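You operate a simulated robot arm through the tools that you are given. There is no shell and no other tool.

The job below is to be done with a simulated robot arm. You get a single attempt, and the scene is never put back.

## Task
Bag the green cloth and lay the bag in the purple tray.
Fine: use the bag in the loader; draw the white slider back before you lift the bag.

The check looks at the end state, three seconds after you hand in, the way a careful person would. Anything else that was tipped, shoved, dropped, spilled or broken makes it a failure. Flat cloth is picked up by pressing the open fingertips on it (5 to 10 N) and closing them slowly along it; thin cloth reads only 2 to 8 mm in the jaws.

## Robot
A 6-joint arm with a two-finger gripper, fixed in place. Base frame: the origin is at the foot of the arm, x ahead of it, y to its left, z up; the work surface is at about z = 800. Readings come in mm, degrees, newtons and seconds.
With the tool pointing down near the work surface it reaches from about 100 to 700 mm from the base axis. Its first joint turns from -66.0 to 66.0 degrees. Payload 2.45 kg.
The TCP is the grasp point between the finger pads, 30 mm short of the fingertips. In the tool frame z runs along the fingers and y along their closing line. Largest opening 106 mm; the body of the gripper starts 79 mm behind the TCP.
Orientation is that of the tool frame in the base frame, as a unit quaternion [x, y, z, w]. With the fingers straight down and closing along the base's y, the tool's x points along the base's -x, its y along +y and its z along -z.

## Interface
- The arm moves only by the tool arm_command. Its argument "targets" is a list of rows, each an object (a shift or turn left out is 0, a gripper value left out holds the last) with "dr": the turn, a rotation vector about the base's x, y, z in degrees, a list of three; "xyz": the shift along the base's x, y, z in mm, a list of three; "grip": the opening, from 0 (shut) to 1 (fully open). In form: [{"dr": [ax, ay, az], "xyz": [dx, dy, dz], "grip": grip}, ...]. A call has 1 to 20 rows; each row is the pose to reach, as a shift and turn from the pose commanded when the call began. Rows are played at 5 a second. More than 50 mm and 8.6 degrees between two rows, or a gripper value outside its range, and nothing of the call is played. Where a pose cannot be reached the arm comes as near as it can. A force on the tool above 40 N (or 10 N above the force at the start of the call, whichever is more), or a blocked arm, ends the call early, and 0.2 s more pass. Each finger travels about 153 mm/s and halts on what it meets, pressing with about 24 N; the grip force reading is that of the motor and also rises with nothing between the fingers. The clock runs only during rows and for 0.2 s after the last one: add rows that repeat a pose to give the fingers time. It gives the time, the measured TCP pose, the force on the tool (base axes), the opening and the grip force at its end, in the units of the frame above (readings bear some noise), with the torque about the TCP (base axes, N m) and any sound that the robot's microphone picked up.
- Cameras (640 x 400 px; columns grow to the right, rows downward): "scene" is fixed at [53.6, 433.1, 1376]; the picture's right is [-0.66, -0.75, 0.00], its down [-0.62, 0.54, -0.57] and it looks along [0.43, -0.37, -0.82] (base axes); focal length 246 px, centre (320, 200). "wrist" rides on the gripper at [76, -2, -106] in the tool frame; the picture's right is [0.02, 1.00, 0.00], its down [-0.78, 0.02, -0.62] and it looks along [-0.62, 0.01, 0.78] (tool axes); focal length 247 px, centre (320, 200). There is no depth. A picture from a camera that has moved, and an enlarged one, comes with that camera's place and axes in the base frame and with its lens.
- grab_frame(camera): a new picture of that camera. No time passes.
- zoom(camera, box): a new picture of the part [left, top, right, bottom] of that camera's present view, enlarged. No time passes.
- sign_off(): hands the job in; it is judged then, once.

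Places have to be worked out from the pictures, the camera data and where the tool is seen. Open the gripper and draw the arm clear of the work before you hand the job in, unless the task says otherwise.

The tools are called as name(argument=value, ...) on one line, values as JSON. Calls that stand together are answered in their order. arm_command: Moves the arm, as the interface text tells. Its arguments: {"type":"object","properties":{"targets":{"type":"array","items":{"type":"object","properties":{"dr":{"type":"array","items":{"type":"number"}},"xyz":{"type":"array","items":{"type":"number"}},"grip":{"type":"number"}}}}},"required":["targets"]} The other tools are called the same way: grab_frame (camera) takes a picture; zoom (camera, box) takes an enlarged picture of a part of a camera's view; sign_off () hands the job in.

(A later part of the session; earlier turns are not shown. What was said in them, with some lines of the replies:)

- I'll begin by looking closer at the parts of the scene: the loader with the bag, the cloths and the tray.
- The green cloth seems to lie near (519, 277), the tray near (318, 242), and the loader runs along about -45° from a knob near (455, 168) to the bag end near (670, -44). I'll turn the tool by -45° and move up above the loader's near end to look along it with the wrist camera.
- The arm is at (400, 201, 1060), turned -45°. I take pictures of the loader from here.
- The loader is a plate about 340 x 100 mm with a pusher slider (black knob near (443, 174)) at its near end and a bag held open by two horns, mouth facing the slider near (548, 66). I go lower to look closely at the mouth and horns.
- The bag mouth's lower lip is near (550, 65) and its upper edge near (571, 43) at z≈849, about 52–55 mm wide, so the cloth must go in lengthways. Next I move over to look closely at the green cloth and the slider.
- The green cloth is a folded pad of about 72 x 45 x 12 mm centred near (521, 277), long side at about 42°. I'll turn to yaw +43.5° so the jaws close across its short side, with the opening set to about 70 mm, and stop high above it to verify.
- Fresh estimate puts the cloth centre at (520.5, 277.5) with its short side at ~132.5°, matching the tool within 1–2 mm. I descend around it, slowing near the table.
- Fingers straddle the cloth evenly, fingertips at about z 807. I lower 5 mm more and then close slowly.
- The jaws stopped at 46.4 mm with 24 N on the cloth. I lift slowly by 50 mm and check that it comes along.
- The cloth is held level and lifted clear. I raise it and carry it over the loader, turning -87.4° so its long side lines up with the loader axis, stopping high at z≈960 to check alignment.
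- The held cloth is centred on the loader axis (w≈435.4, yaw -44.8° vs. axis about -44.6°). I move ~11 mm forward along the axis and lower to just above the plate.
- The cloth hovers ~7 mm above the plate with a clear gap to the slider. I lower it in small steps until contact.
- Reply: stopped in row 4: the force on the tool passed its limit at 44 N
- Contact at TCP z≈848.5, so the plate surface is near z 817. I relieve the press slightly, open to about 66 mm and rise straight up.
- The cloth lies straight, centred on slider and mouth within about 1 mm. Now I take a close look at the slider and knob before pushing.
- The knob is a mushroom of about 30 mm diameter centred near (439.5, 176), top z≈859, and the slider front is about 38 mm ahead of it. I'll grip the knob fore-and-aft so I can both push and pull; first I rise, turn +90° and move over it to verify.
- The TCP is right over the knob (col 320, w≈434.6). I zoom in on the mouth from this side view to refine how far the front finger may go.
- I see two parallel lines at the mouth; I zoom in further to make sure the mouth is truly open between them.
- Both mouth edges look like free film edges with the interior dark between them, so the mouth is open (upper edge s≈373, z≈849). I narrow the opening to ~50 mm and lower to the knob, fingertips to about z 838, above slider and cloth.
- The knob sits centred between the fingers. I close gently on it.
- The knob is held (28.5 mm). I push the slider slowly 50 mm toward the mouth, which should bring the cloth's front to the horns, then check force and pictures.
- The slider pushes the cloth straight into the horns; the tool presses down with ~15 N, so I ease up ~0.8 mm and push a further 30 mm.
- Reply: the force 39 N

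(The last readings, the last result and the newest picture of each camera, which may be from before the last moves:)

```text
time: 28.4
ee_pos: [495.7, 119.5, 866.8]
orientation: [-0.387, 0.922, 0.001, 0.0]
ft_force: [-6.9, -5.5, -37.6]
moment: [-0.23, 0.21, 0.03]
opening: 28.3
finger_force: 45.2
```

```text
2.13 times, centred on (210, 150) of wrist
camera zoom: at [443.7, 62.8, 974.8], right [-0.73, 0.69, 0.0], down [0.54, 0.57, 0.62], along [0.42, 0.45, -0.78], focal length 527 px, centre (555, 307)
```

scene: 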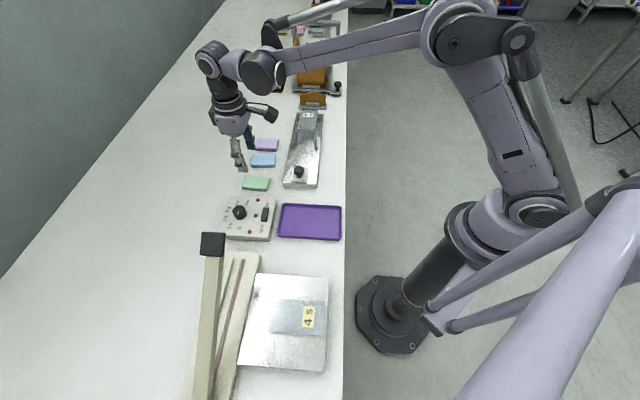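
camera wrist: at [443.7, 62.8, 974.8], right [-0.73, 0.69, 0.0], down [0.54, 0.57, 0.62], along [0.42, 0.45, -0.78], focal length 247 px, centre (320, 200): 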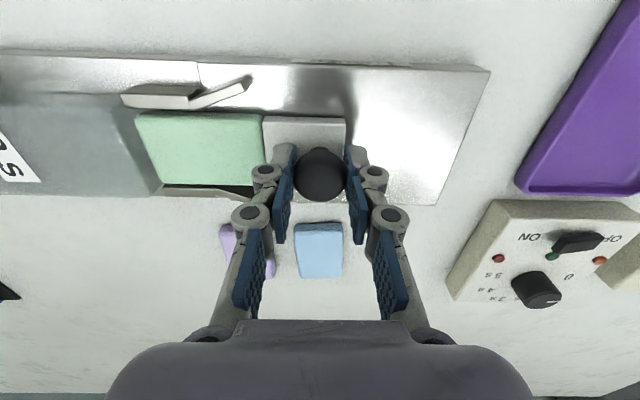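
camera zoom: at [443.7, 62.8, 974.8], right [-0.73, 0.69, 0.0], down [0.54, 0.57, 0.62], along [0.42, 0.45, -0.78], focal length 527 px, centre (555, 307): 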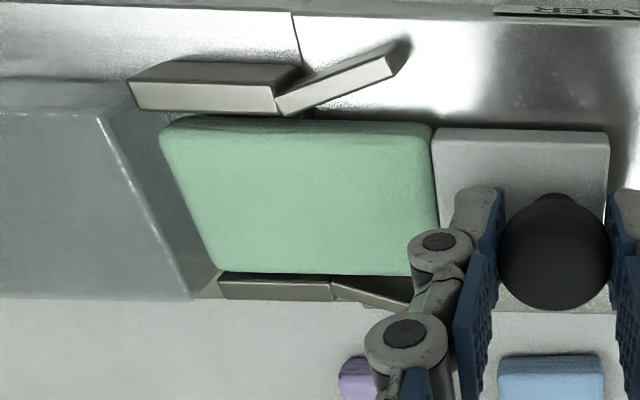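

The tool is now pulled down (-38 N) and sideways (-9 N across), so the slider is guided exactly along -45°; I lower by 0.5 mm, correct 0.2 mm sideways and push 40 mm more to see the cloth enter the mouth.

arm_command(targets=[{"xyz": [-0.1, -0.1, -0.3]}, {"xyz": [-0.2, -0.2, -0.55]}, {"xyz": [2.6, -3.0, -0.55]}, {"xyz": [5.4, -5.8, -0.55]}, {"xyz": [8.3, -8.7, -0.55]}, {"xyz": [11.1, -11.5, -0.55]}, {"xyz": [13.9, -14.3, -0.55]}, {"xyz": [16.8, -17.2, -0.55]}, {"xyz": [19.6, -20.0, -0.55]}, {"xyz": [22.4, -22.8, -0.55]}, {"xyz": [25.3, -25.7, -0.55]}, {"xyz": [28.1, -28.5, -0.55]}])

grab_frame(camera="wrist")

zoom(camera="wrist", box=[60, 60, 360, 240])

zoom(camera="scene", box=[260, 80, 340, 180])

```text
time: 31.0
ee_pos: [524.9, 89.4, 867.9]
orientation: [-0.386, 0.922, 0.001, -0.001]
ft_force: [-8.9, -8.4, -16.3]
moment: [0.08, -0.07, -0.02]
opening: 28.4
finger_force: 45.0
```

```text
taken
camera wrist: at [472.4, 34.1, 974.9], right [-0.73, 0.69, 0.0], down [0.54, 0.57, 0.62], along [0.43, 0.45, -0.78], focal length 247 px, centre (320, 200)
```

wrist: 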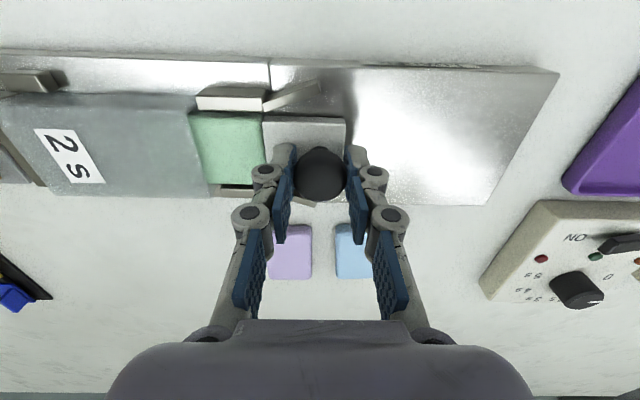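

```text
2.13 times, centred on (210, 150) of wrist
camera zoom: at [472.4, 34.1, 974.9], right [-0.73, 0.69, 0.0], down [0.54, 0.57, 0.62], along [0.43, 0.45, -0.78], focal length 527 px, centre (555, 307)
```

zoom: 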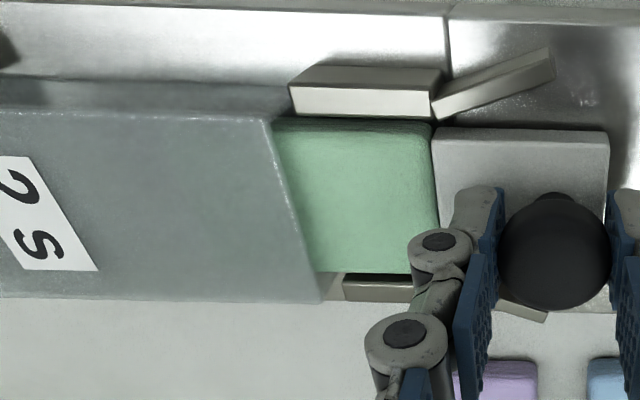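

```text
4.00 times, centred on (300, 130) of scene
camera zoom: at [53.7, 433.0, 1376.1], right [-0.66, -0.75, 0.0], down [-0.62, 0.54, -0.57], along [0.43, -0.37, -0.82], focal length 982 px, centre (400, 480)
```

zoom: 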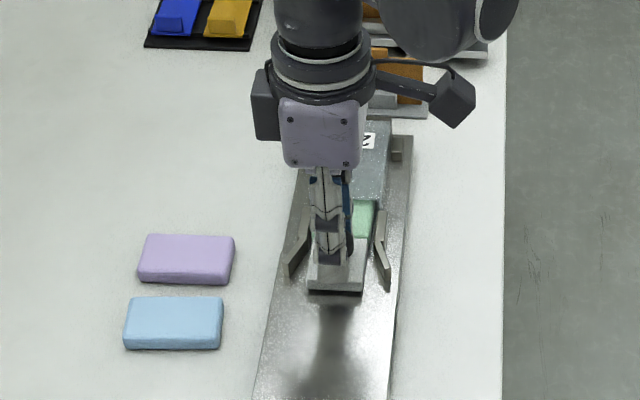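

The cloth is sliding into the open bag (front at about s 419, bag staying in place). I correct the small sideways and vertical offsets and push on another 34 mm, which keeps the front finger just short of the bag's upper edge.

arm_command(targets=[{"xyz": [-0.1, -0.1, -0.15]}, {"xyz": [-0.2, -0.2, -0.25]}, {"xyz": [1.9, -2.4, -0.25]}, {"xyz": [4.0, -4.5, -0.25]}, {"xyz": [6.1, -6.6, -0.25]}, {"xyz": [8.2, -8.7, -0.25]}, {"xyz": [10.3, -10.9, -0.25]}, {"xyz": [12.4, -13.0, -0.25]}, {"xyz": [14.5, -15.1, -0.25]}, {"xyz": [16.6, -17.3, -0.25]}, {"xyz": [18.7, -19.4, -0.25]}, {"xyz": [20.8, -21.5, -0.25]}])

grab_frame(camera="wrist")

zoom(camera="wrist", box=[100, 60, 360, 240])

```text
time: 33.6
ee_pos: [546.1, 69.3, 869.0]
orientation: [-0.388, 0.922, 0.001, 0.001]
ft_force: [4.0, 4.4, 16.4]
moment: [0.27, -0.26, 0.08]
opening: 28.1
finger_force: 45.0
```

```text
taken
camera wrist: at [493.2, 12.9, 974.6], right [-0.73, 0.68, 0.0], down [0.54, 0.57, 0.62], along [0.43, 0.46, -0.78], focal length 247 px, centre (320, 200)
```

wrist: 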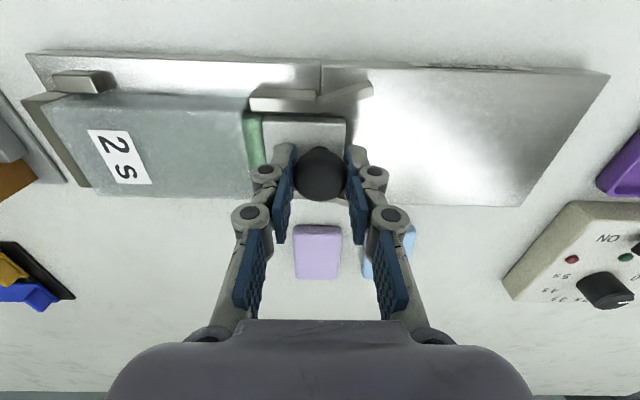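

```text
2.22 times, centred on (230, 150) of wrist
camera zoom: at [493.2, 12.9, 974.6], right [-0.73, 0.68, 0.0], down [0.54, 0.57, 0.62], along [0.43, 0.46, -0.78], focal length 549 px, centre (520, 311)
```

zoom: 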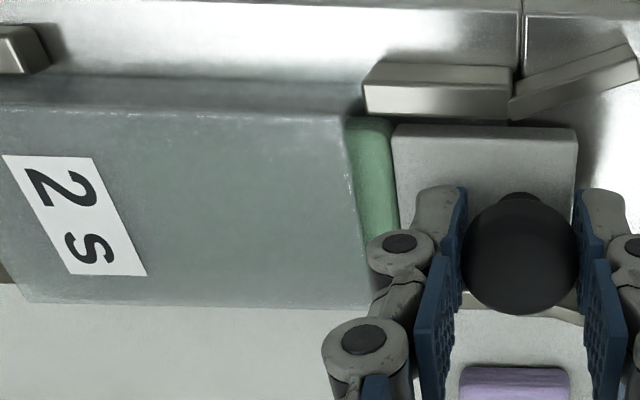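

The cloth's rear is now almost at the upper edge: slider front s≈373 vs edge ≈378. I push 11 mm more in small steps so the rear goes clearly inside.

arm_command(targets=[{"xyz": [0.1, 0.1, 0.2]}, {"xyz": [1.5, -1.3, 0.25]}, {"xyz": [2.9, -2.7, 0.25]}, {"xyz": [4.3, -4.2, 0.25]}, {"xyz": [5.7, -5.6, 0.25]}, {"xyz": [7.1, -7.0, 0.25]}, {"xyz": [7.8, -7.8, 0.25]}])

grab_frame(camera="wrist")

zoom(camera="wrist", box=[160, 60, 360, 220])

```text
time: 35.2
ee_pos: [553.5, 60.4, 868.7]
orientation: [-0.387, 0.922, 0.002, 0.0]
ft_force: [7.4, 8.8, 4.3]
moment: [-0.09, 0.1, 0.01]
opening: 28.0
finger_force: 44.7
```

```text
taken
camera wrist: at [500.9, 5.3, 974.6], right [-0.73, 0.68, 0.0], down [0.54, 0.57, 0.62], along [0.43, 0.46, -0.78], focal length 247 px, centre (320, 200)
```

wrist: 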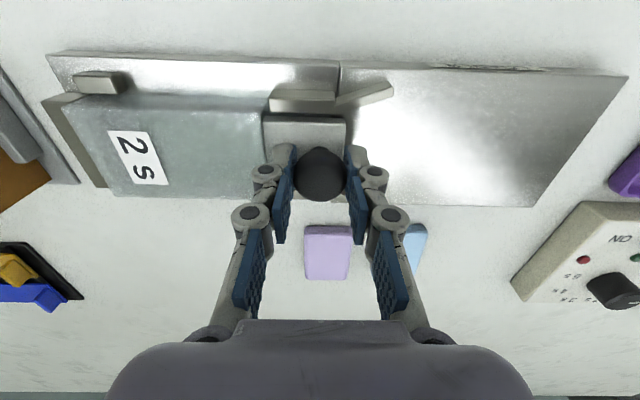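

```text
2.50 times, centred on (260, 140) of wrist
camera zoom: at [500.9, 5.3, 974.6], right [-0.73, 0.68, 0.0], down [0.54, 0.57, 0.62], along [0.43, 0.46, -0.78], focal length 617 px, centre (470, 350)
```

zoom: 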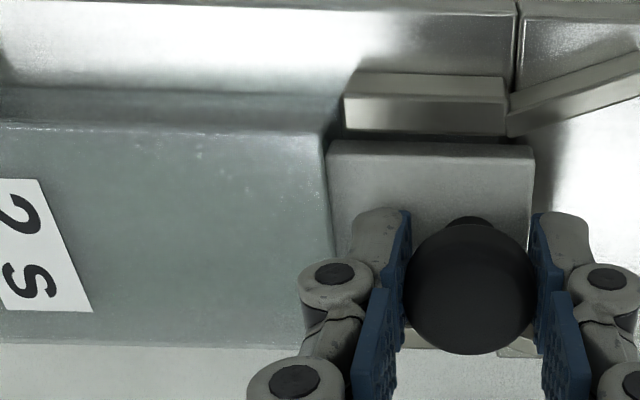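

The cloth is out of sight under the bag's top; the slider front (s≈384) has passed the edge (≈378) and the front finger still has ~5 mm to the film. I push 3 mm more with a small sideways correction.

arm_command(targets=[{"xyz": [0.15, 0.15, 0]}, {"xyz": [1.2, -0.9, 0]}, {"xyz": [2.3, -2.0, 0]}, {"xyz": [2.3, -2.0, 0]}])

zoom(camera="wrist", box=[160, 60, 360, 220])

zoom(camera="scene", box=[260, 80, 340, 180])

```text
time: 36.2
ee_pos: [555.2, 59.8, 868.3]
orientation: [-0.387, 0.922, 0.001, 0.001]
ft_force: [5.4, 6.3, -2.3]
moment: [0.27, -0.18, 0.02]
opening: 28.2
finger_force: 44.8
```

```text
2.50 times, centred on (260, 140) of wrist
camera zoom: at [503.4, 3.0, 974.7], right [-0.73, 0.69, 0.0], down [0.54, 0.57, 0.62], along [0.43, 0.45, -0.78], focal length 617 px, centre (470, 350)
```

zoom: 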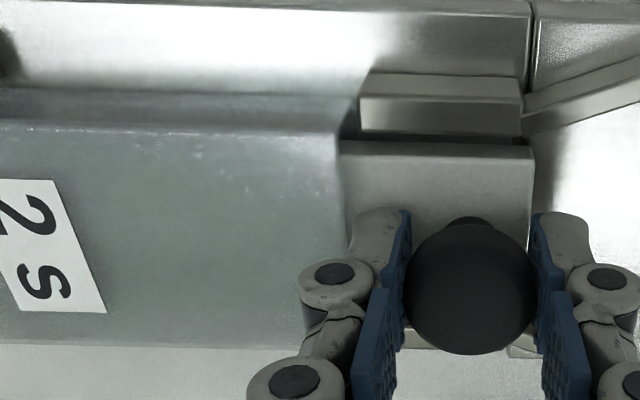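

```text
4.00 times, centred on (300, 130) of scene
camera zoom: at [53.8, 433.3, 1376.0], right [-0.66, -0.75, 0.0], down [-0.62, 0.54, -0.57], along [0.43, -0.37, -0.82], focal length 982 px, centre (400, 480)
```

zoom: 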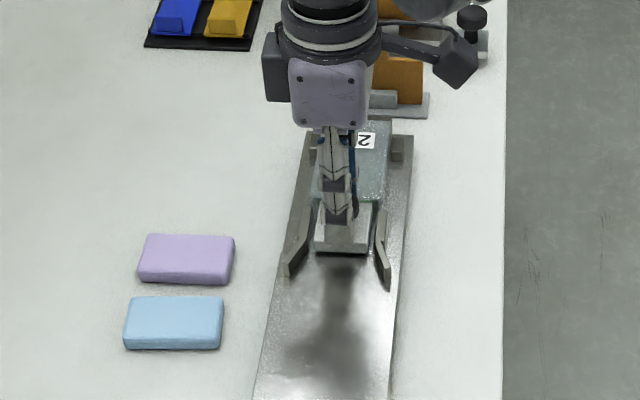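

The cloth is fully inside and the finger is right at the film's edge, so I stop pushing. Now I draw the slider back along the same line, first 80 mm, and check that the cloth stays in the bag.

arm_command(targets=[{"xyz": [-2.0, 2.2, 0]}, {"xyz": [-5.0, 5.2, 0]}, {"xyz": [-9.5, 9.7, 0]}, {"xyz": [-14.5, 14.7, 0]}, {"xyz": [-19.5, 19.7, 0]}, {"xyz": [-24.5, 24.7, 0]}, {"xyz": [-29.5, 29.7, 0]}, {"xyz": [-34.5, 34.7, 0]}, {"xyz": [-39.5, 39.7, 0]}, {"xyz": [-44.5, 44.7, 0]}, {"xyz": [-49.5, 49.8, 0]}, {"xyz": [-54.5, 54.8, 0]}])

grab_frame(camera="wrist")

zoom(camera="wrist", box=[0, 60, 300, 240])

```text
time: 38.8
ee_pos: [500.7, 114.1, 869.5]
orientation: [-0.386, 0.922, 0.001, 0.0]
ft_force: [0.0, -0.2, -20.1]
moment: [-0.02, -0.05, -0.01]
opening: 28.2
finger_force: 45.3
```

```text
taken
camera wrist: at [448.4, 57.9, 974.8], right [-0.73, 0.68, 0.0], down [0.54, 0.57, 0.62], along [0.43, 0.45, -0.78], focal length 247 px, centre (320, 200)
```

wrist: 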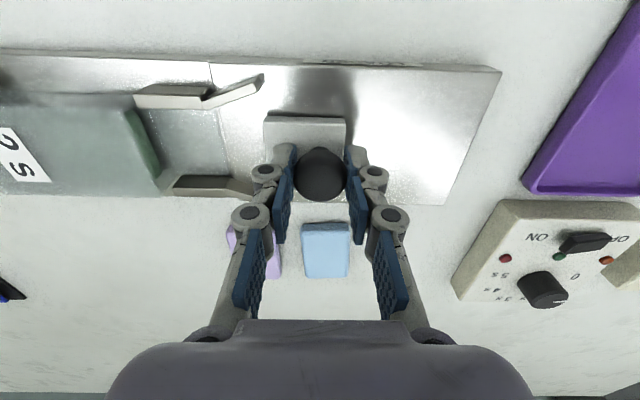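

```text
2.13 times, centred on (150, 150) of wrist
camera zoom: at [448.4, 57.9, 974.8], right [-0.73, 0.68, 0.0], down [0.54, 0.57, 0.62], along [0.43, 0.45, -0.78], focal length 527 px, centre (683, 307)
```

zoom: 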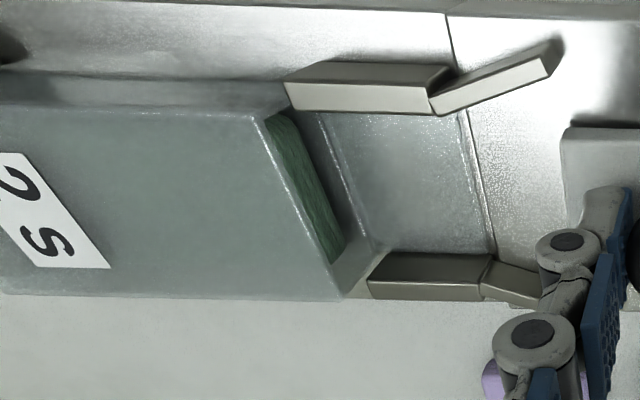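

The cloth stays inside the bag, its rear edge about 10 mm behind the mouth rim. I ease down 0.3 mm and draw the slider the rest of the way back (86 mm).

arm_command(targets=[{"xyz": [-2, 2, -0.2]}, {"xyz": [-6, 6, -0.3]}, {"xyz": [-11, 11, -0.3]}, {"xyz": [-16, 16, -0.3]}, {"xyz": [-21, 21, -0.3]}, {"xyz": [-26, 26, -0.3]}, {"xyz": [-31, 31, -0.3]}, {"xyz": [-36, 36, -0.3]}, {"xyz": [-41, 41, -0.3]}, {"xyz": [-46, 46, -0.3]}, {"xyz": [-51, 51, -0.3]}, {"xyz": [-55, 55, -0.3]}, {"xyz": [-58, 58, -0.3]}, {"xyz": [-60.5, 60.5, -0.3]}, {"xyz": [-60.5, 60.5, -0.3]}])

grab_frame(camera="wrist")

zoom(camera="scene", box=[260, 90, 340, 200])

```text
time: 42.0
ee_pos: [440.2, 174.1, 869.5]
orientation: [-0.386, 0.922, 0.001, 0.0]
ft_force: [-0.6, -0.9, 17.2]
moment: [0.04, -0.1, -0.03]
opening: 28.2
finger_force: 45.2
```

```text
taken
camera wrist: at [387.8, 118.4, 974.7], right [-0.73, 0.68, 0.0], down [0.54, 0.57, 0.62], along [0.43, 0.46, -0.78], focal length 247 px, centre (320, 200)
```

wrist: 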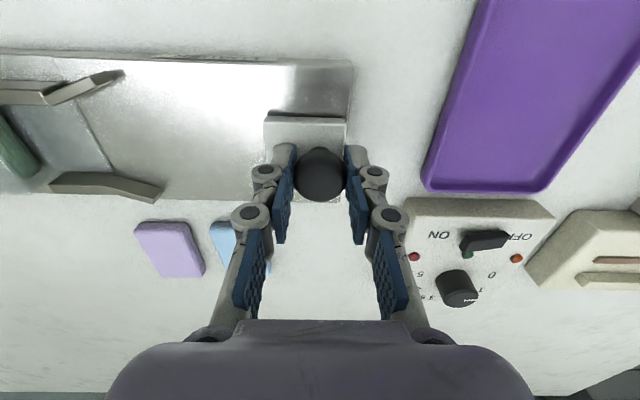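

```text
3.64 times, centred on (300, 145) of scene
camera zoom: at [53.4, 433.0, 1376.1], right [-0.66, -0.75, 0.0], down [-0.62, 0.54, -0.57], along [0.43, -0.37, -0.82], focal length 893 px, centre (393, 400)
```

zoom: 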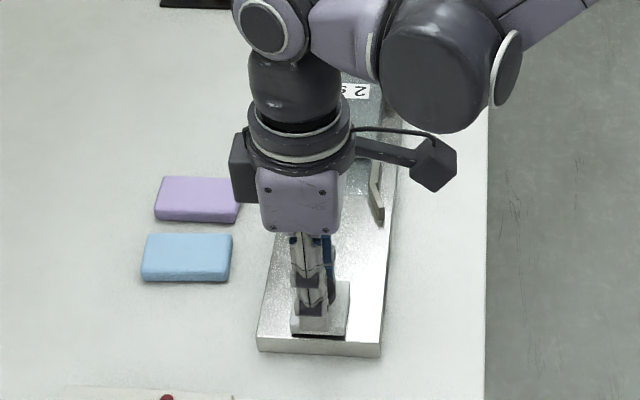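

The slider is fully back at its start. I release the knob, rise straight up.

arm_command(targets=[{"xyz": [0, 0, 0.2], "grip": 0.3}, {"xyz": [0, 0, 0.2], "grip": 0.4}, {"xyz": [0, 0, 0.2], "grip": 0.48}, {"xyz": [0, 0, 0.2], "grip": 0.48}, {"xyz": [0, 0, 15], "grip": 0.48}, {"xyz": [0, 0, 45], "grip": 0.48}, {"xyz": [0, 0, 85], "grip": 0.48}, {"xyz": [0, 0, 110], "grip": 0.48}, {"xyz": [0, 0, 110], "grip": 0.48}])

grab_frame(camera="wrist")

grab_frame(camera="scene")

```text
time: 44.0
ee_pos: [440.4, 173.3, 979.0]
orientation: [-0.387, 0.922, 0.001, 0.0]
ft_force: [-0.3, -0.2, 0.2]
moment: [0.0, 0.0, -0.01]
opening: 50.8
finger_force: 0.0
```

```text
taken
camera wrist: at [387.6, 118.5, 1085.2], right [-0.73, 0.69, 0.0], down [0.54, 0.57, 0.62], along [0.43, 0.45, -0.78], focal length 247 px, centre (320, 200)
```

wrist: 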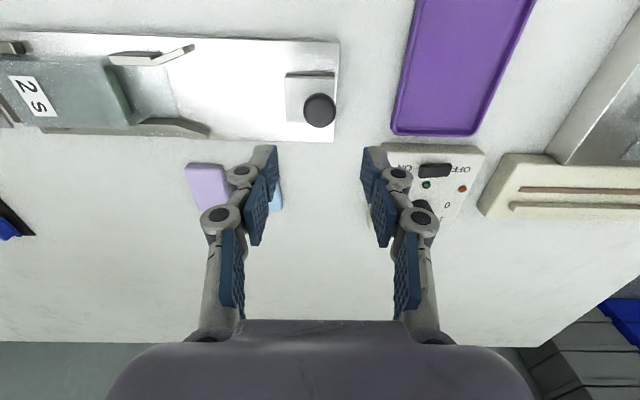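

```text
taken
```

scene: 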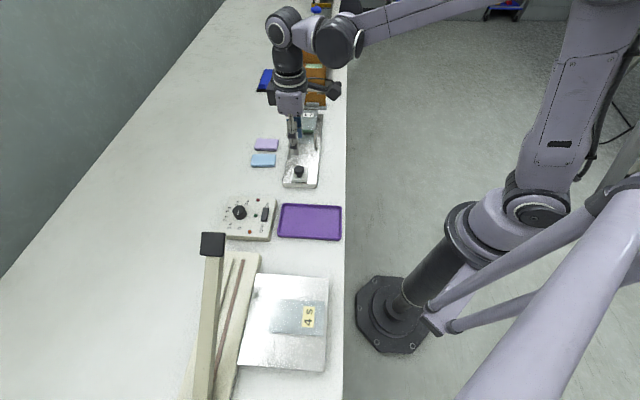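

The knob is free and the slider stays back. The bag measures about 130 mm (s 343–472) x 55 mm, with free sides between horns (end s≈377) and rear posts (start s≈450), so I move above it at s≈418, turn to yaw -45° and open to 80 mm.

arm_command(targets=[{"dr": [0, 0, -8.2], "xyz": [15, -14.7, 0], "grip": 0.755}, {"dr": [0, 0, -16.4], "xyz": [30, -29.4, 0]}, {"dr": [0, 0, -24.6], "xyz": [44, -44, 0]}, {"dr": [0, 0, -32.8], "xyz": [59, -58.7, 0]}, {"dr": [0, 0, -41], "xyz": [74, -73.4, 0]}, {"dr": [0, 0, -49.2], "xyz": [89, -88, 0]}, {"dr": [0, 0, -57.4], "xyz": [104, -102.7, 0]}, {"dr": [0, 0, -65.6], "xyz": [118, -117.4, 0]}, {"dr": [0, 0, -73.8], "xyz": [133, -132, 0]}, {"dr": [0, 0, -82], "xyz": [148, -146.7, 0]}, {"dr": [0, 0, -90.2], "xyz": [163, -161.4, 0]}, {"dr": [0, 0, -90.2], "xyz": [163, -161.4, 0]}])

grab_frame(camera="wrist")

zoom(camera="wrist", box=[220, 20, 420, 240])

zoom(camera="scene", box=[240, 60, 360, 180])

```text
time: 46.6
ee_pos: [604.7, 11.9, 978.1]
orientation: [0.381, 0.925, 0.001, 0.002]
ft_force: [0.3, -0.1, 0.8]
moment: [-0.02, -0.01, -0.01]
opening: 80.1
finger_force: 0.0
```

```text
taken
camera wrist: at [548.0, 65.1, 1083.8], right [0.69, 0.72, 0.0], down [0.57, -0.54, 0.62], along [0.45, -0.43, -0.78], focal length 247 px, centre (320, 200)
```

wrist: 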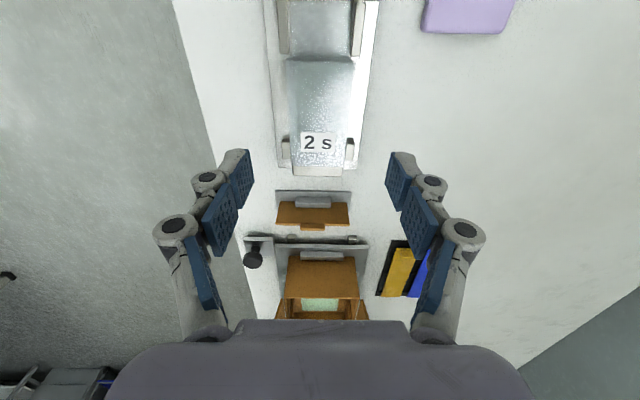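

```text
1.82 times, centred on (320, 130) of wrist
camera zoom: at [548.0, 65.1, 1083.8], right [0.69, 0.72, 0.0], down [0.57, -0.54, 0.62], along [0.45, -0.43, -0.78], focal length 449 px, centre (320, 327)
```

zoom: 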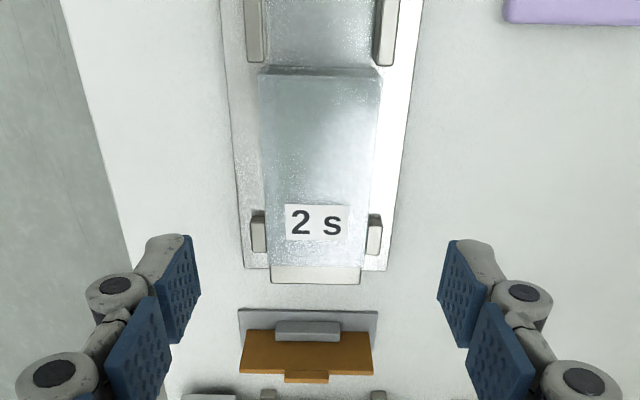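

```text
3.33 times, centred on (300, 120) of scene
camera zoom: at [53.6, 433.1, 1376.0], right [-0.66, -0.75, 0.0], down [-0.62, 0.54, -0.57], along [0.43, -0.37, -0.82], focal length 818 px, centre (387, 467)
```

zoom: 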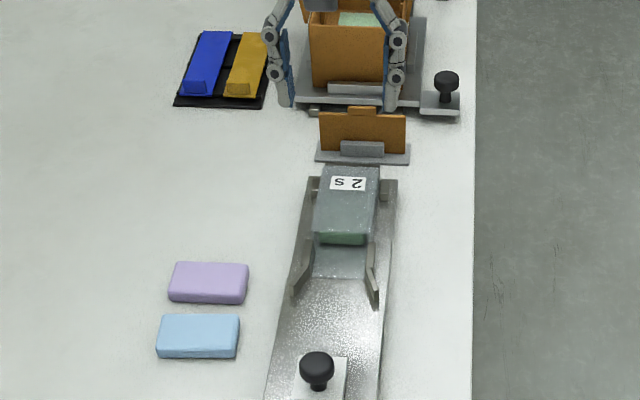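

The bag top spans s 378–481, ~59 mm wide and centred at w≈434.9, with the TCP directly above (s≈419). I descend with the fingers on both sides of the bag.

arm_command(targets=[{"dr": [0, 0, -0.2], "xyz": [-0.4, -0.4, -35]}, {"dr": [0, 0, -0.2], "xyz": [-0.4, -0.4, -70]}, {"dr": [0, 0, -0.2], "xyz": [-0.4, -0.4, -95]}, {"dr": [0, 0, -0.2], "xyz": [-0.4, -0.4, -110]}, {"dr": [0, 0, -0.2], "xyz": [-0.4, -0.4, -118]}, {"dr": [0, 0, -0.2], "xyz": [-0.4, -0.4, -118]}])

grab_frame(camera="wrist")

zoom(camera="wrist", box=[200, 60, 440, 260])

zoom(camera="scene", box=[260, 60, 350, 160])

```text
time: 48.0
ee_pos: [603.0, 12.0, 859.8]
orientation: [0.382, 0.924, 0.001, 0.001]
ft_force: [-0.4, 0.6, 0.9]
moment: [0.0, 0.01, 0.0]
opening: 79.9
finger_force: 0.1
```

```text
taken
camera wrist: at [547.7, 65.4, 965.3], right [0.69, 0.72, 0.0], down [0.57, -0.54, 0.62], along [0.45, -0.43, -0.78], focal length 247 px, centre (320, 200)
```

wrist: 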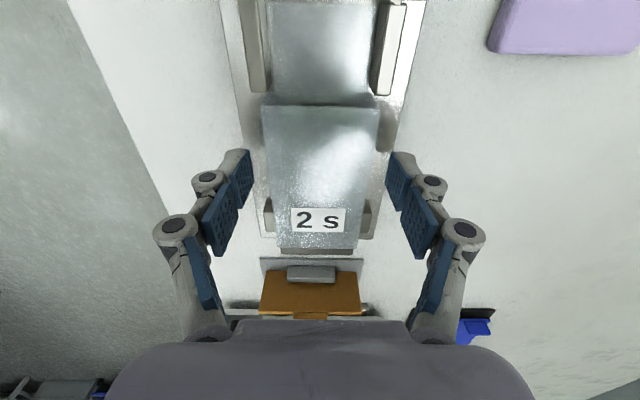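

```text
2.00 times, centred on (320, 160) of wrist
camera zoom: at [547.7, 65.4, 965.3], right [0.69, 0.72, 0.0], down [0.57, -0.54, 0.62], along [0.45, -0.43, -0.78], focal length 494 px, centre (320, 280)
```

zoom: 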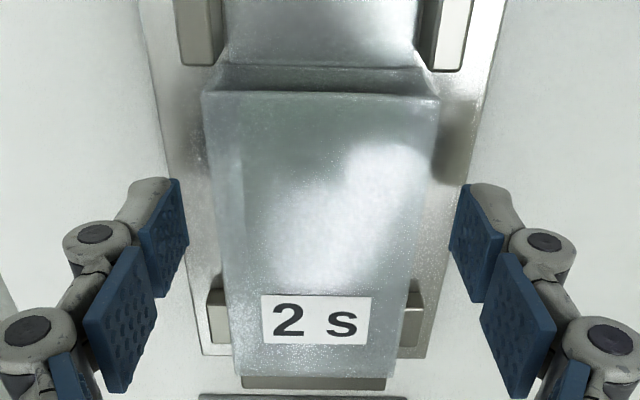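

```text
4.00 times, centred on (305, 110) of scene
camera zoom: at [53.6, 433.1, 1376.0], right [-0.66, -0.75, 0.0], down [-0.62, 0.54, -0.57], along [0.43, -0.37, -0.82], focal length 982 px, centre (380, 560)
```

zoom: 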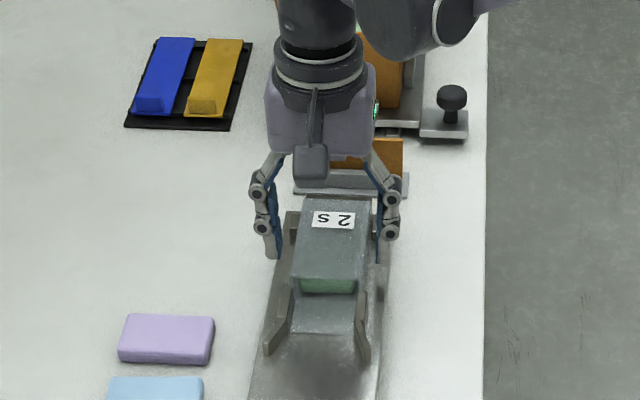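

The fingers straddle the bag cleanly. I lower 8 mm more (fingertips about 5 mm above the plate) and close slowly on bag and cloth.

arm_command(targets=[{"xyz": [0, 0, -4]}, {"xyz": [0, 0, -8]}, {"xyz": [0, 0, -8], "grip": 0.68}, {"xyz": [0, 0, -8], "grip": 0.62}, {"xyz": [0, 0, -8], "grip": 0.58}, {"xyz": [0, 0, -8], "grip": 0.54}, {"xyz": [0, 0, -8], "grip": 0.5}, {"xyz": [0, 0, -8], "grip": 0.47}, {"xyz": [0, 0, -8], "grip": 0.44}, {"xyz": [0, 0, -8], "grip": 0.41}, {"xyz": [0, 0, -8], "grip": 0.41}])

grab_frame(camera="wrist")

zoom(camera="scene", box=[260, 60, 350, 160])

```text
time: 50.4
ee_pos: [602.9, 13.0, 851.6]
orientation: [0.382, 0.924, 0.001, 0.001]
ft_force: [0.1, 0.3, 4.8]
moment: [0.02, 0.03, -0.01]
opening: 58.2
finger_force: 24.1
```

```text
taken
camera wrist: at [547.6, 65.3, 958.2], right [0.69, 0.72, 0.0], down [0.57, -0.54, 0.62], along [0.45, -0.43, -0.78], focal length 247 px, centre (320, 200)
```

wrist: 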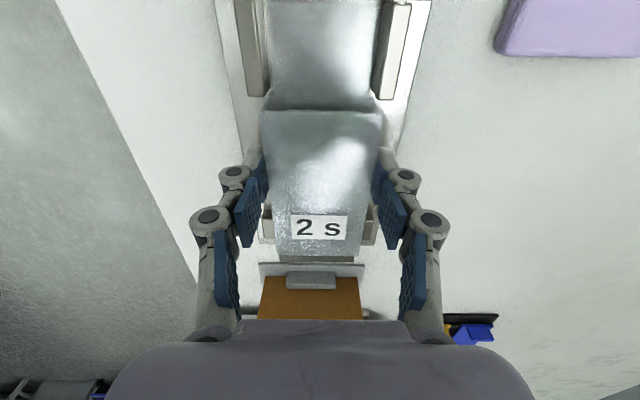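

```text
4.00 times, centred on (305, 110) of scene
camera zoom: at [53.5, 433.1, 1376.0], right [-0.66, -0.75, 0.0], down [-0.62, 0.54, -0.57], along [0.43, -0.37, -0.82], focal length 982 px, centre (380, 560)
```

zoom: 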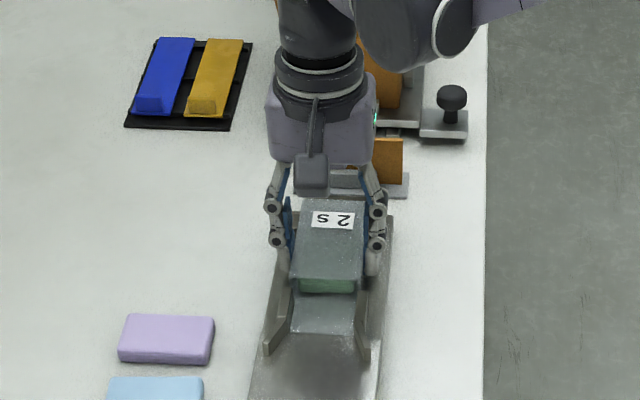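

The jaws hold the bag at 58 mm with 24 N. I lift slowly 40 mm and check.

arm_command(targets=[{"xyz": [0, 0, 2], "grip": 0.38}, {"xyz": [0, 0, 5]}, {"xyz": [0, 0, 10]}, {"xyz": [0, 0, 17]}, {"xyz": [0, 0, 25]}, {"xyz": [0, 0, 33]}, {"xyz": [0, 0, 40]}, {"xyz": [0, 0, 40]}])

grab_frame(camera="wrist")

zoom(camera="scene", box=[260, 60, 350, 160])

```text
time: 52.2
ee_pos: [603.8, 12.4, 892.4]
orientation: [0.382, 0.924, 0.001, 0.001]
ft_force: [-0.1, -0.7, -0.5]
moment: [0.0, 0.0, -0.01]
opening: 58.3
finger_force: 23.5
```

```text
taken
camera wrist: at [547.9, 65.2, 998.5], right [0.69, 0.72, 0.0], down [0.57, -0.54, 0.62], along [0.45, -0.43, -0.78], focal length 247 px, centre (320, 200)
```

wrist: 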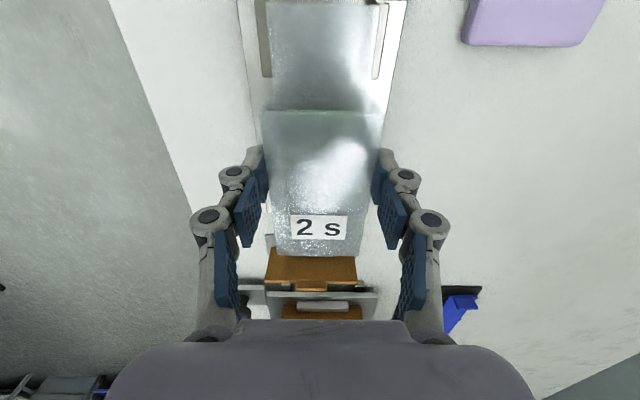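

```text
4.00 times, centred on (305, 110) of scene
camera zoom: at [53.6, 433.1, 1376.0], right [-0.66, -0.75, 0.0], down [-0.62, 0.54, -0.57], along [0.43, -0.37, -0.82], focal length 982 px, centre (380, 560)
```

zoom: 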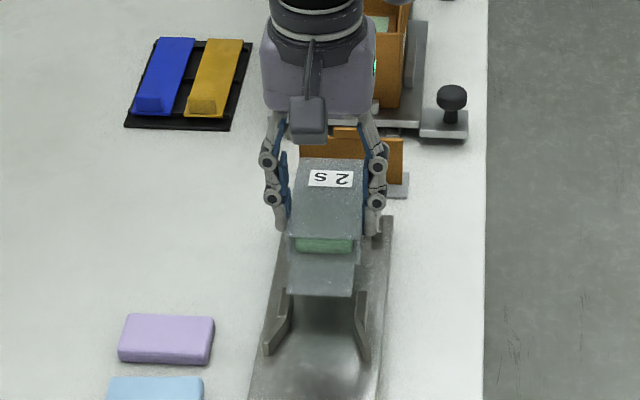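

The bag came up cleanly with the cloth inside, level. I raise it to z≈960, then carry it smoothly over to the tray, turning +90° so its length lies along the tray's long side, and stop high above to check.

arm_command(targets=[{"xyz": [0, 0, 20]}, {"xyz": [0, 0, 45]}, {"xyz": [-5, 4, 68]}, {"dr": [0, 0, 4], "xyz": [-18, 15, 70]}, {"dr": [0, 0, 9], "xyz": [-34, 28, 70]}, {"dr": [0, 0, 15], "xyz": [-52, 43, 70]}, {"dr": [0, 0, 21], "xyz": [-71, 58, 70]}, {"dr": [0, 0, 27], "xyz": [-90, 74, 70]}, {"dr": [0, 0, 33], "xyz": [-109, 89, 70]}, {"dr": [0, 0, 39], "xyz": [-128, 105, 70]}, {"dr": [0, 0, 45], "xyz": [-147, 121, 70]}, {"dr": [0, 0, 51], "xyz": [-166, 136, 70]}, {"dr": [0, 0, 57], "xyz": [-185, 152, 70]}, {"dr": [0, 0, 63], "xyz": [-204, 168, 70]}, {"dr": [0, 0, 69], "xyz": [-223, 183, 70]}, {"dr": [0, 0, 75], "xyz": [-241, 198, 70]}, {"dr": [0, 0, 81], "xyz": [-258, 212, 70]}, {"dr": [0, 0, 86], "xyz": [-272, 223, 70]}, {"dr": [0, 0, 90], "xyz": [-284, 233, 70]}, {"dr": [0, 0, 90], "xyz": [-284, 233, 70]}])

grab_frame(camera="wrist")

grab_frame(camera="scene")

```text
time: 56.4
ee_pos: [318.9, 246.2, 962.6]
orientation: [-0.384, 0.923, 0.001, 0.001]
ft_force: [0.0, 0.0, -0.5]
moment: [-0.04, 0.04, -0.01]
opening: 58.2
finger_force: 24.0
```

```text
taken
camera wrist: at [266.2, 189.9, 1068.1], right [-0.72, 0.69, 0.0], down [0.54, 0.57, 0.62], along [0.43, 0.45, -0.78], focal length 247 px, centre (320, 200)
```

wrist: 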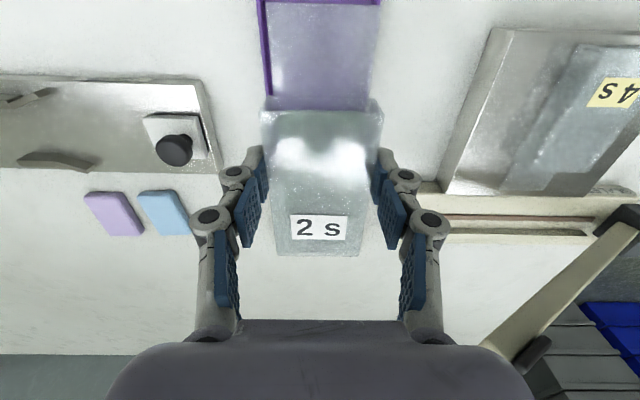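

```text
taken
```

scene: 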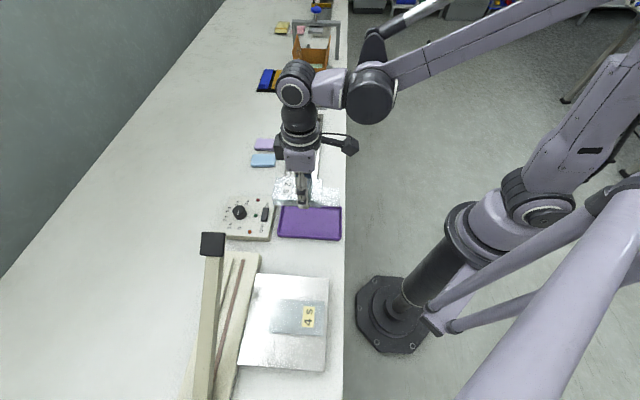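

The bag is above the tray region. I zoom in with both cameras to fix the tray's exact position relative to the bag.

zoom(camera="wrist", box=[220, 0, 420, 130])

zoom(camera="scene", box=[250, 160, 360, 250])

```text
3.08 times, centred on (320, 65) of wrist
camera zoom: at [266.2, 189.9, 1068.1], right [-0.72, 0.69, 0.0], down [0.54, 0.57, 0.62], along [0.43, 0.45, -0.78], focal length 760 px, centre (320, 615)
```

zoom: 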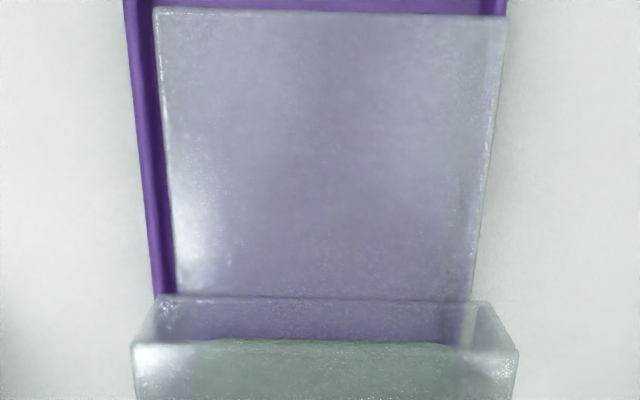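

```text
4.44 times, centred on (305, 205) of scene
camera zoom: at [53.6, 433.1, 1376.0], right [-0.66, -0.75, 0.0], down [-0.62, 0.54, -0.57], along [0.43, -0.37, -0.82], focal length 1091 px, centre (387, 178)
```

zoom: 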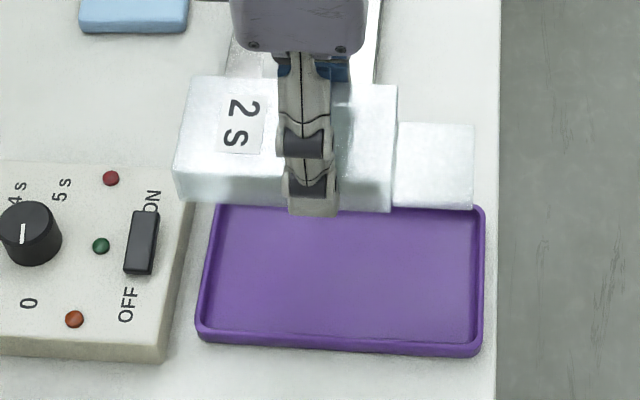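

The held bag spans about w 324–469 and the tray about w 312–475 (outer), s centre about 3 mm further than the bag; so I shift by about -4 mm in y and lower until the bag's bottom is ~10 mm above the rim, to check the fit.

arm_command(targets=[{"xyz": [0, -4.2, 0]}, {"xyz": [0, -4.2, -20]}, {"xyz": [0, -4.2, -45]}, {"xyz": [0, -4.2, -68]}, {"xyz": [0, -4.2, -86]}, {"xyz": [0, -4.2, -98]}, {"xyz": [0, -4.2, -104]}, {"xyz": [0, -4.2, -104]}])

zoom(camera="scene", box=[260, 170, 360, 250])

grab_frame(camera="wrist")

zoom(camera="wrist", box=[220, 0, 420, 130])

```text
time: 58.2
ee_pos: [318.9, 241.0, 857.7]
orientation: [-0.383, 0.924, 0.001, 0.0]
ft_force: [0.4, 0.4, 0.8]
moment: [-0.02, 0.03, -0.03]
opening: 58.2
finger_force: 24.3
```

```text
5.00 times, centred on (310, 210) of scene
camera zoom: at [53.6, 433.1, 1376.0], right [-0.66, -0.75, 0.0], down [-0.62, 0.54, -0.57], along [0.43, -0.37, -0.82], focal length 1228 px, centre (370, 150)
```

zoom: 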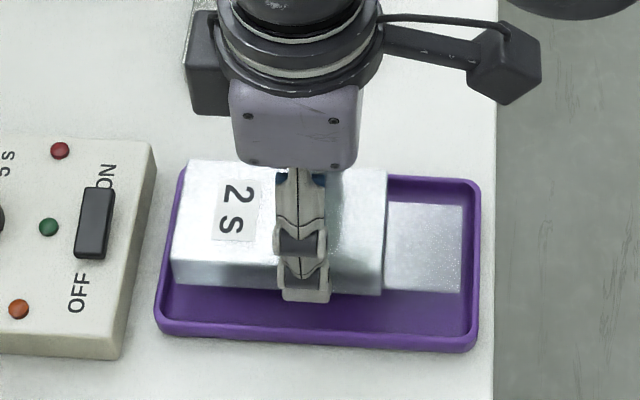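

```text
taken
camera wrist: at [266.2, 185.3, 964.1], right [-0.72, 0.69, 0.0], down [0.54, 0.57, 0.62], along [0.43, 0.45, -0.78], focal length 247 px, centre (320, 200)
```

wrist: 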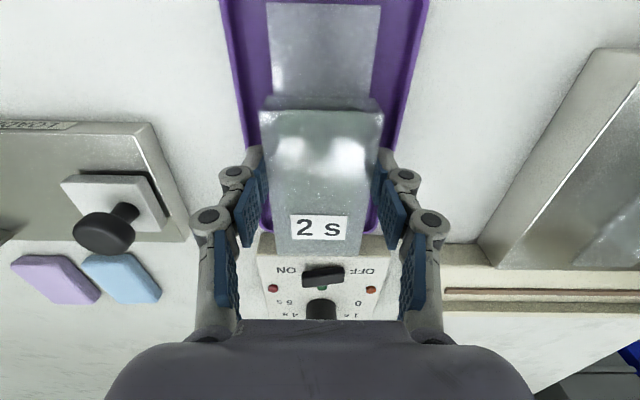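

```text
3.08 times, centred on (320, 65) of wrist
camera zoom: at [266.2, 185.3, 964.1], right [-0.72, 0.69, 0.0], down [0.54, 0.57, 0.62], along [0.43, 0.45, -0.78], focal length 760 px, centre (320, 615)
```

zoom: 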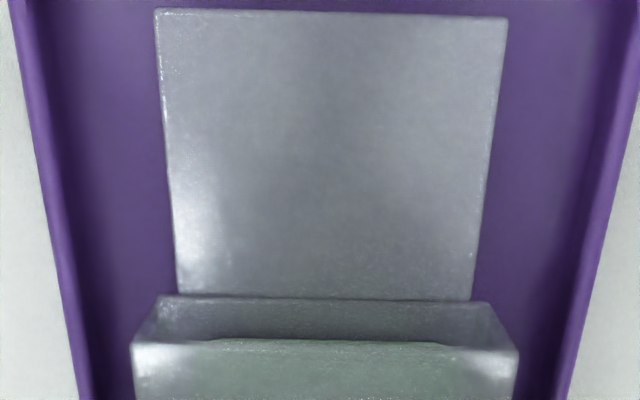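

Laterally the bag is centred in the tray; lengthwise I shift about 1.3 mm toward the lip end and lower 16 mm, leaving the bottom only a few millimetres above the tray floor.

arm_command(targets=[{"xyz": [-0.9, -0.9, -3]}, {"xyz": [-0.9, -0.9, -7]}, {"xyz": [-0.9, -0.9, -11]}, {"xyz": [-0.9, -0.9, -14]}, {"xyz": [-0.9, -0.9, -16]}, {"xyz": [-0.9, -0.9, -16]}])

zoom(camera="scene", box=[260, 170, 360, 250])

zoom(camera="wrist", box=[200, 0, 440, 260])

```text
time: 59.6
ee_pos: [317.8, 240.9, 841.9]
orientation: [-0.384, 0.923, 0.001, 0.0]
ft_force: [-0.6, -0.2, -0.9]
moment: [0.04, -0.02, 0.01]
opening: 58.3
finger_force: 23.8
```

```text
5.00 times, centred on (310, 210) of scene
camera zoom: at [53.6, 433.1, 1376.0], right [-0.66, -0.75, 0.0], down [-0.62, 0.54, -0.57], along [0.43, -0.37, -0.82], focal length 1228 px, centre (370, 150)
```

zoom: 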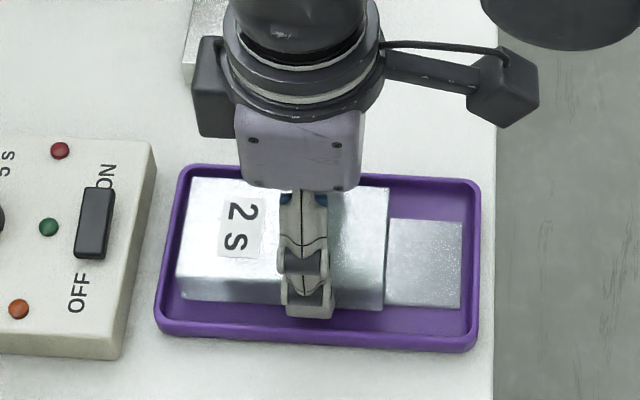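

```text
1.54 times, centred on (320, 130) of wrist
camera zoom: at [265.3, 184.9, 948.1], right [-0.72, 0.69, 0.0], down [0.54, 0.57, 0.62], along [0.43, 0.45, -0.78], focal length 380 px, centre (320, 308)
```

zoom: 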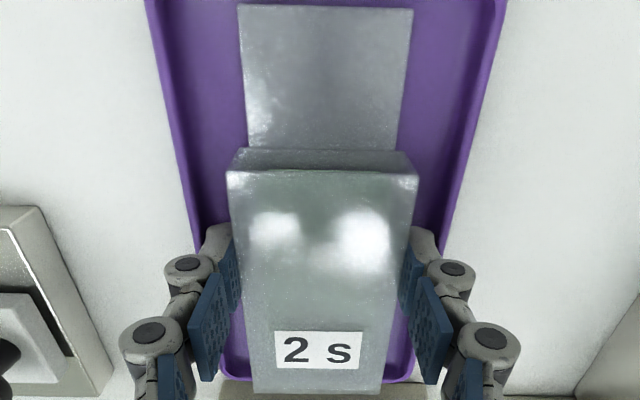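

The bag is inside the rim all round. I lower in sub-millimetre steps to find the tray floor.

arm_command(targets=[{"xyz": [0, 0, -0.7]}, {"xyz": [0, 0, -1.3]}, {"xyz": [0, 0, -1.9]}, {"xyz": [0, 0, -2.4]}, {"xyz": [0, 0, -2.4]}])

```text
time: 60.8
ee_pos: [318.7, 238.9, 840.6]
orientation: [-0.383, 0.924, 0.0, 0.0]
ft_force: [-0.1, 0.4, 14.4]
moment: [-0.03, 0.01, 0.02]
opening: 58.1
finger_force: 24.6
```

Contact with the tray floor (14 N). I ease up slightly, open only a few millimetres per side to clear the bag without touching the rim, and rise slowly.

arm_command(targets=[{"xyz": [0, 0, 0.2], "grip": 0.53}, {"xyz": [0, 0, 0.2], "grip": 0.56}, {"xyz": [0, 0, 0.2], "grip": 0.59}, {"xyz": [0, 0, 0.2], "grip": 0.6}, {"xyz": [0, 0, 0.2], "grip": 0.6}])

zoom(camera="wrist", box=[200, 0, 440, 260])

zoom(camera="scene", box=[260, 170, 360, 250])

```text
time: 62.0
ee_pos: [318.6, 239.9, 840.9]
orientation: [-0.384, 0.923, 0.001, 0.0]
ft_force: [-0.1, 0.1, -0.1]
moment: [0.03, -0.01, 0.03]
opening: 63.3
finger_force: 0.0
```

```text
1.54 times, centred on (320, 130) of wrist
camera zoom: at [265.3, 184.7, 946.4], right [-0.72, 0.69, 0.0], down [0.54, 0.57, 0.62], along [0.43, 0.45, -0.78], focal length 380 px, centre (320, 308)
```

zoom: 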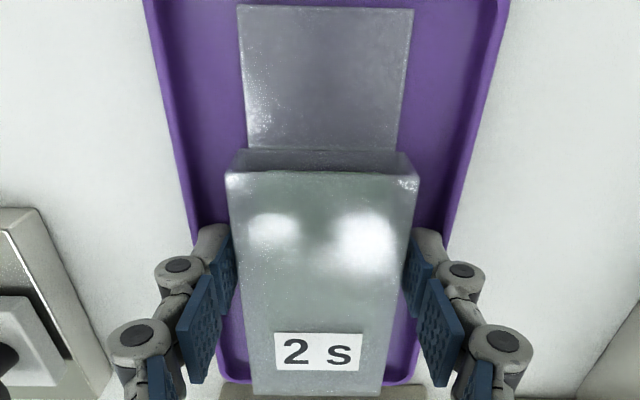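

```text
5.00 times, centred on (310, 210) of scene
camera zoom: at [53.6, 433.1, 1376.0], right [-0.66, -0.75, 0.0], down [-0.62, 0.54, -0.57], along [0.43, -0.37, -0.82], focal length 1228 px, centre (370, 150)
```

zoom: 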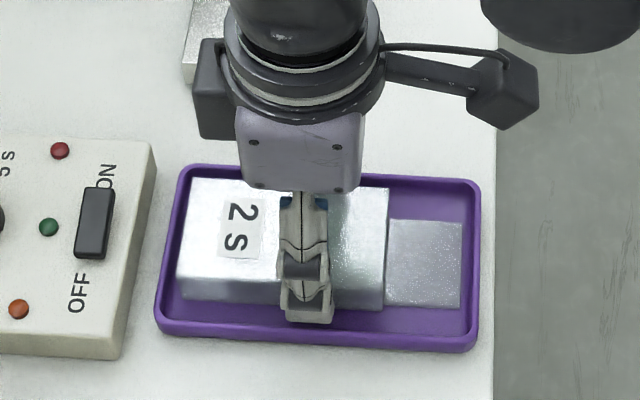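

The fingers are off the bag (63 mm, 0 N) and it lies flat in the tray. I rise straight up, slowly first.

arm_command(targets=[{"xyz": [0, 0, 4]}, {"xyz": [0, 0, 10]}, {"xyz": [0, 0, 20]}, {"xyz": [0, 0, 40]}, {"xyz": [0, 0, 75]}, {"xyz": [0, 0, 115]}, {"xyz": [0, 0, 150]}, {"xyz": [0, 0, 150]}])

grab_frame(camera="wrist")

zoom(camera="scene", box=[250, 160, 360, 250])

```text
time: 63.8
ee_pos: [317.8, 242.1, 991.3]
orientation: [-0.383, 0.924, 0.001, 0.001]
ft_force: [-0.6, 0.3, -0.2]
moment: [-0.01, -0.01, -0.01]
opening: 63.3
finger_force: 0.0
```

```text
taken
camera wrist: at [264.8, 184.9, 1097.4], right [-0.72, 0.69, 0.0], down [0.54, 0.57, 0.62], along [0.43, 0.45, -0.78], focal length 247 px, centre (320, 200)
```

wrist: 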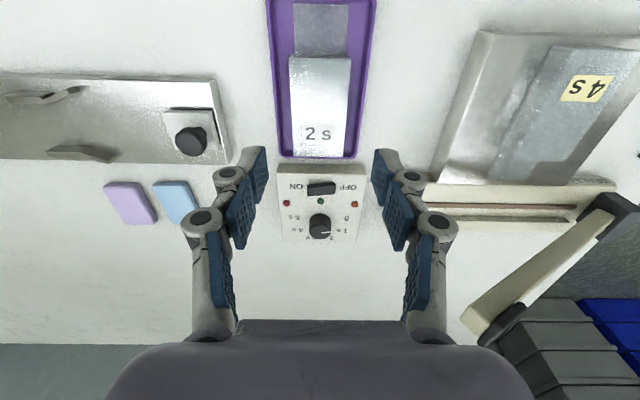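

```text
4.44 times, centred on (305, 205) of scene
camera zoom: at [53.6, 433.1, 1376.0], right [-0.66, -0.75, 0.0], down [-0.62, 0.54, -0.57], along [0.43, -0.37, -0.82], focal length 1091 px, centre (387, 178)
```

zoom: 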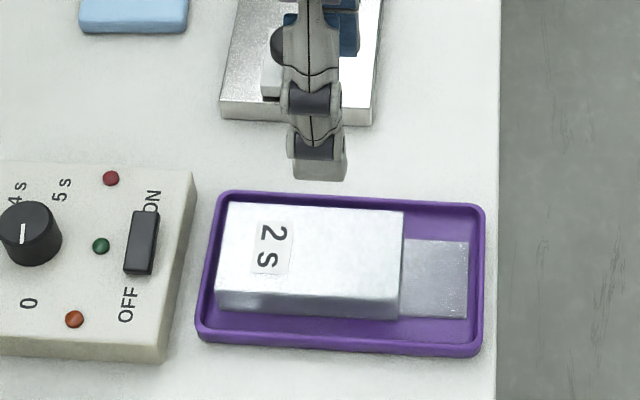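

The bag lies flat inside the tray, nothing else was moved. I zoom on the bag to confirm the cloth is in, then open fully and withdraw the arm to about its start pose.

zoom(camera="wrist", box=[260, 0, 390, 170])

arm_command(targets=[{"xyz": [-5, -15, 20], "grip": 0.8}, {"xyz": [-10, -35, 45], "grip": 1.0}, {"xyz": [-17, -60, 70], "grip": 1.0}, {"dr": [0, 0, -8], "xyz": [-25, -85, 95], "grip": 1.0}, {"dr": [0, 0, -16], "xyz": [-32, -105, 115], "grip": 1.0}, {"dr": [0, 0, -24], "xyz": [-38, -122, 122], "grip": 1.0}, {"dr": [0, 0, -24], "xyz": [-38, -122, 122], "grip": 1.0}])

grab_frame(camera="scene")

grab_frame(camera="wrist")

```text
2.35 times, centred on (325, 85) of wrist
camera zoom: at [264.8, 184.9, 1097.4], right [-0.72, 0.69, 0.0], down [0.54, 0.57, 0.62], along [0.43, 0.45, -0.78], focal length 581 px, centre (308, 471)
```

zoom: 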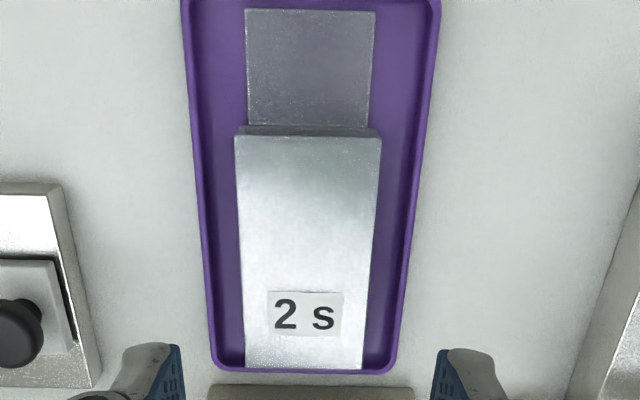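

```text
time: 65.4
ee_pos: [279.4, 116.9, 1114.0]
orientation: [-0.183, 0.983, 0.0, 0.002]
ft_force: [0.8, 0.2, 0.1]
moment: [0.05, -0.01, 0.02]
opening: 105.9
finger_force: 0.2
```

```text
taken
```

scene: 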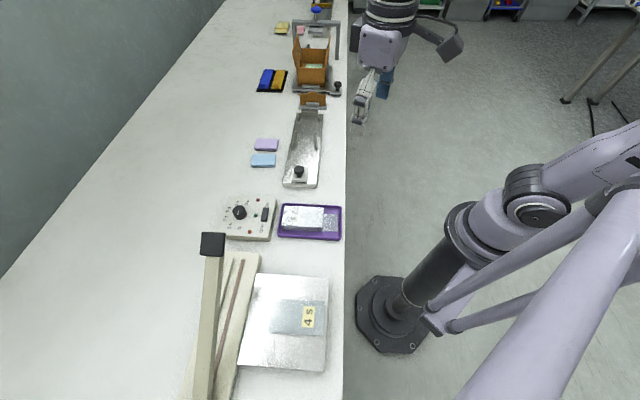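

```text
taken
camera wrist: at [208.0, 88.7, 1218.8], right [-0.38, 0.93, 0.0], down [0.72, 0.3, 0.62], along [0.58, 0.24, -0.78], focal length 247 px, centre (320, 200)
```

wrist: 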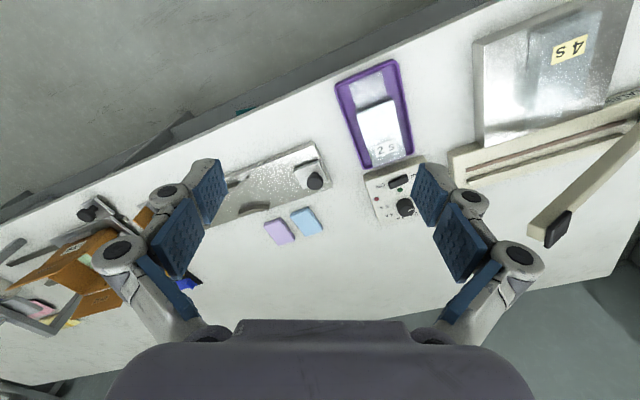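

The final pictures show the bag with the cloth lying inside the purple tray, the slider drawn back, the other cloths and devices untouched, the gripper open and the arm clear. I hand the job in.

sign_off()

```text
The job is handed in.
```

The green cloth is in the loader's bag, and the bag is lying flat in the purple tray. I handed the job in with the gripper open and the arm clear of the work.

- **Bagging:** I pushed the cloth in with the white slider until it sat about 10 mm inside the mouth. I then drew the slider fully back before lifting the bag.
- **Tray:** The bag lies along the tray's long side, inside the rim all round. It has only about 3 mm to spare at each end.
- **Everything else:** In the last pictures, the other cloths and the equipment on the table looked untouched.

I did not seal the bag, because the task didn't ask for it. The bag does carry a "2 s" label, which is probably a sealing time.
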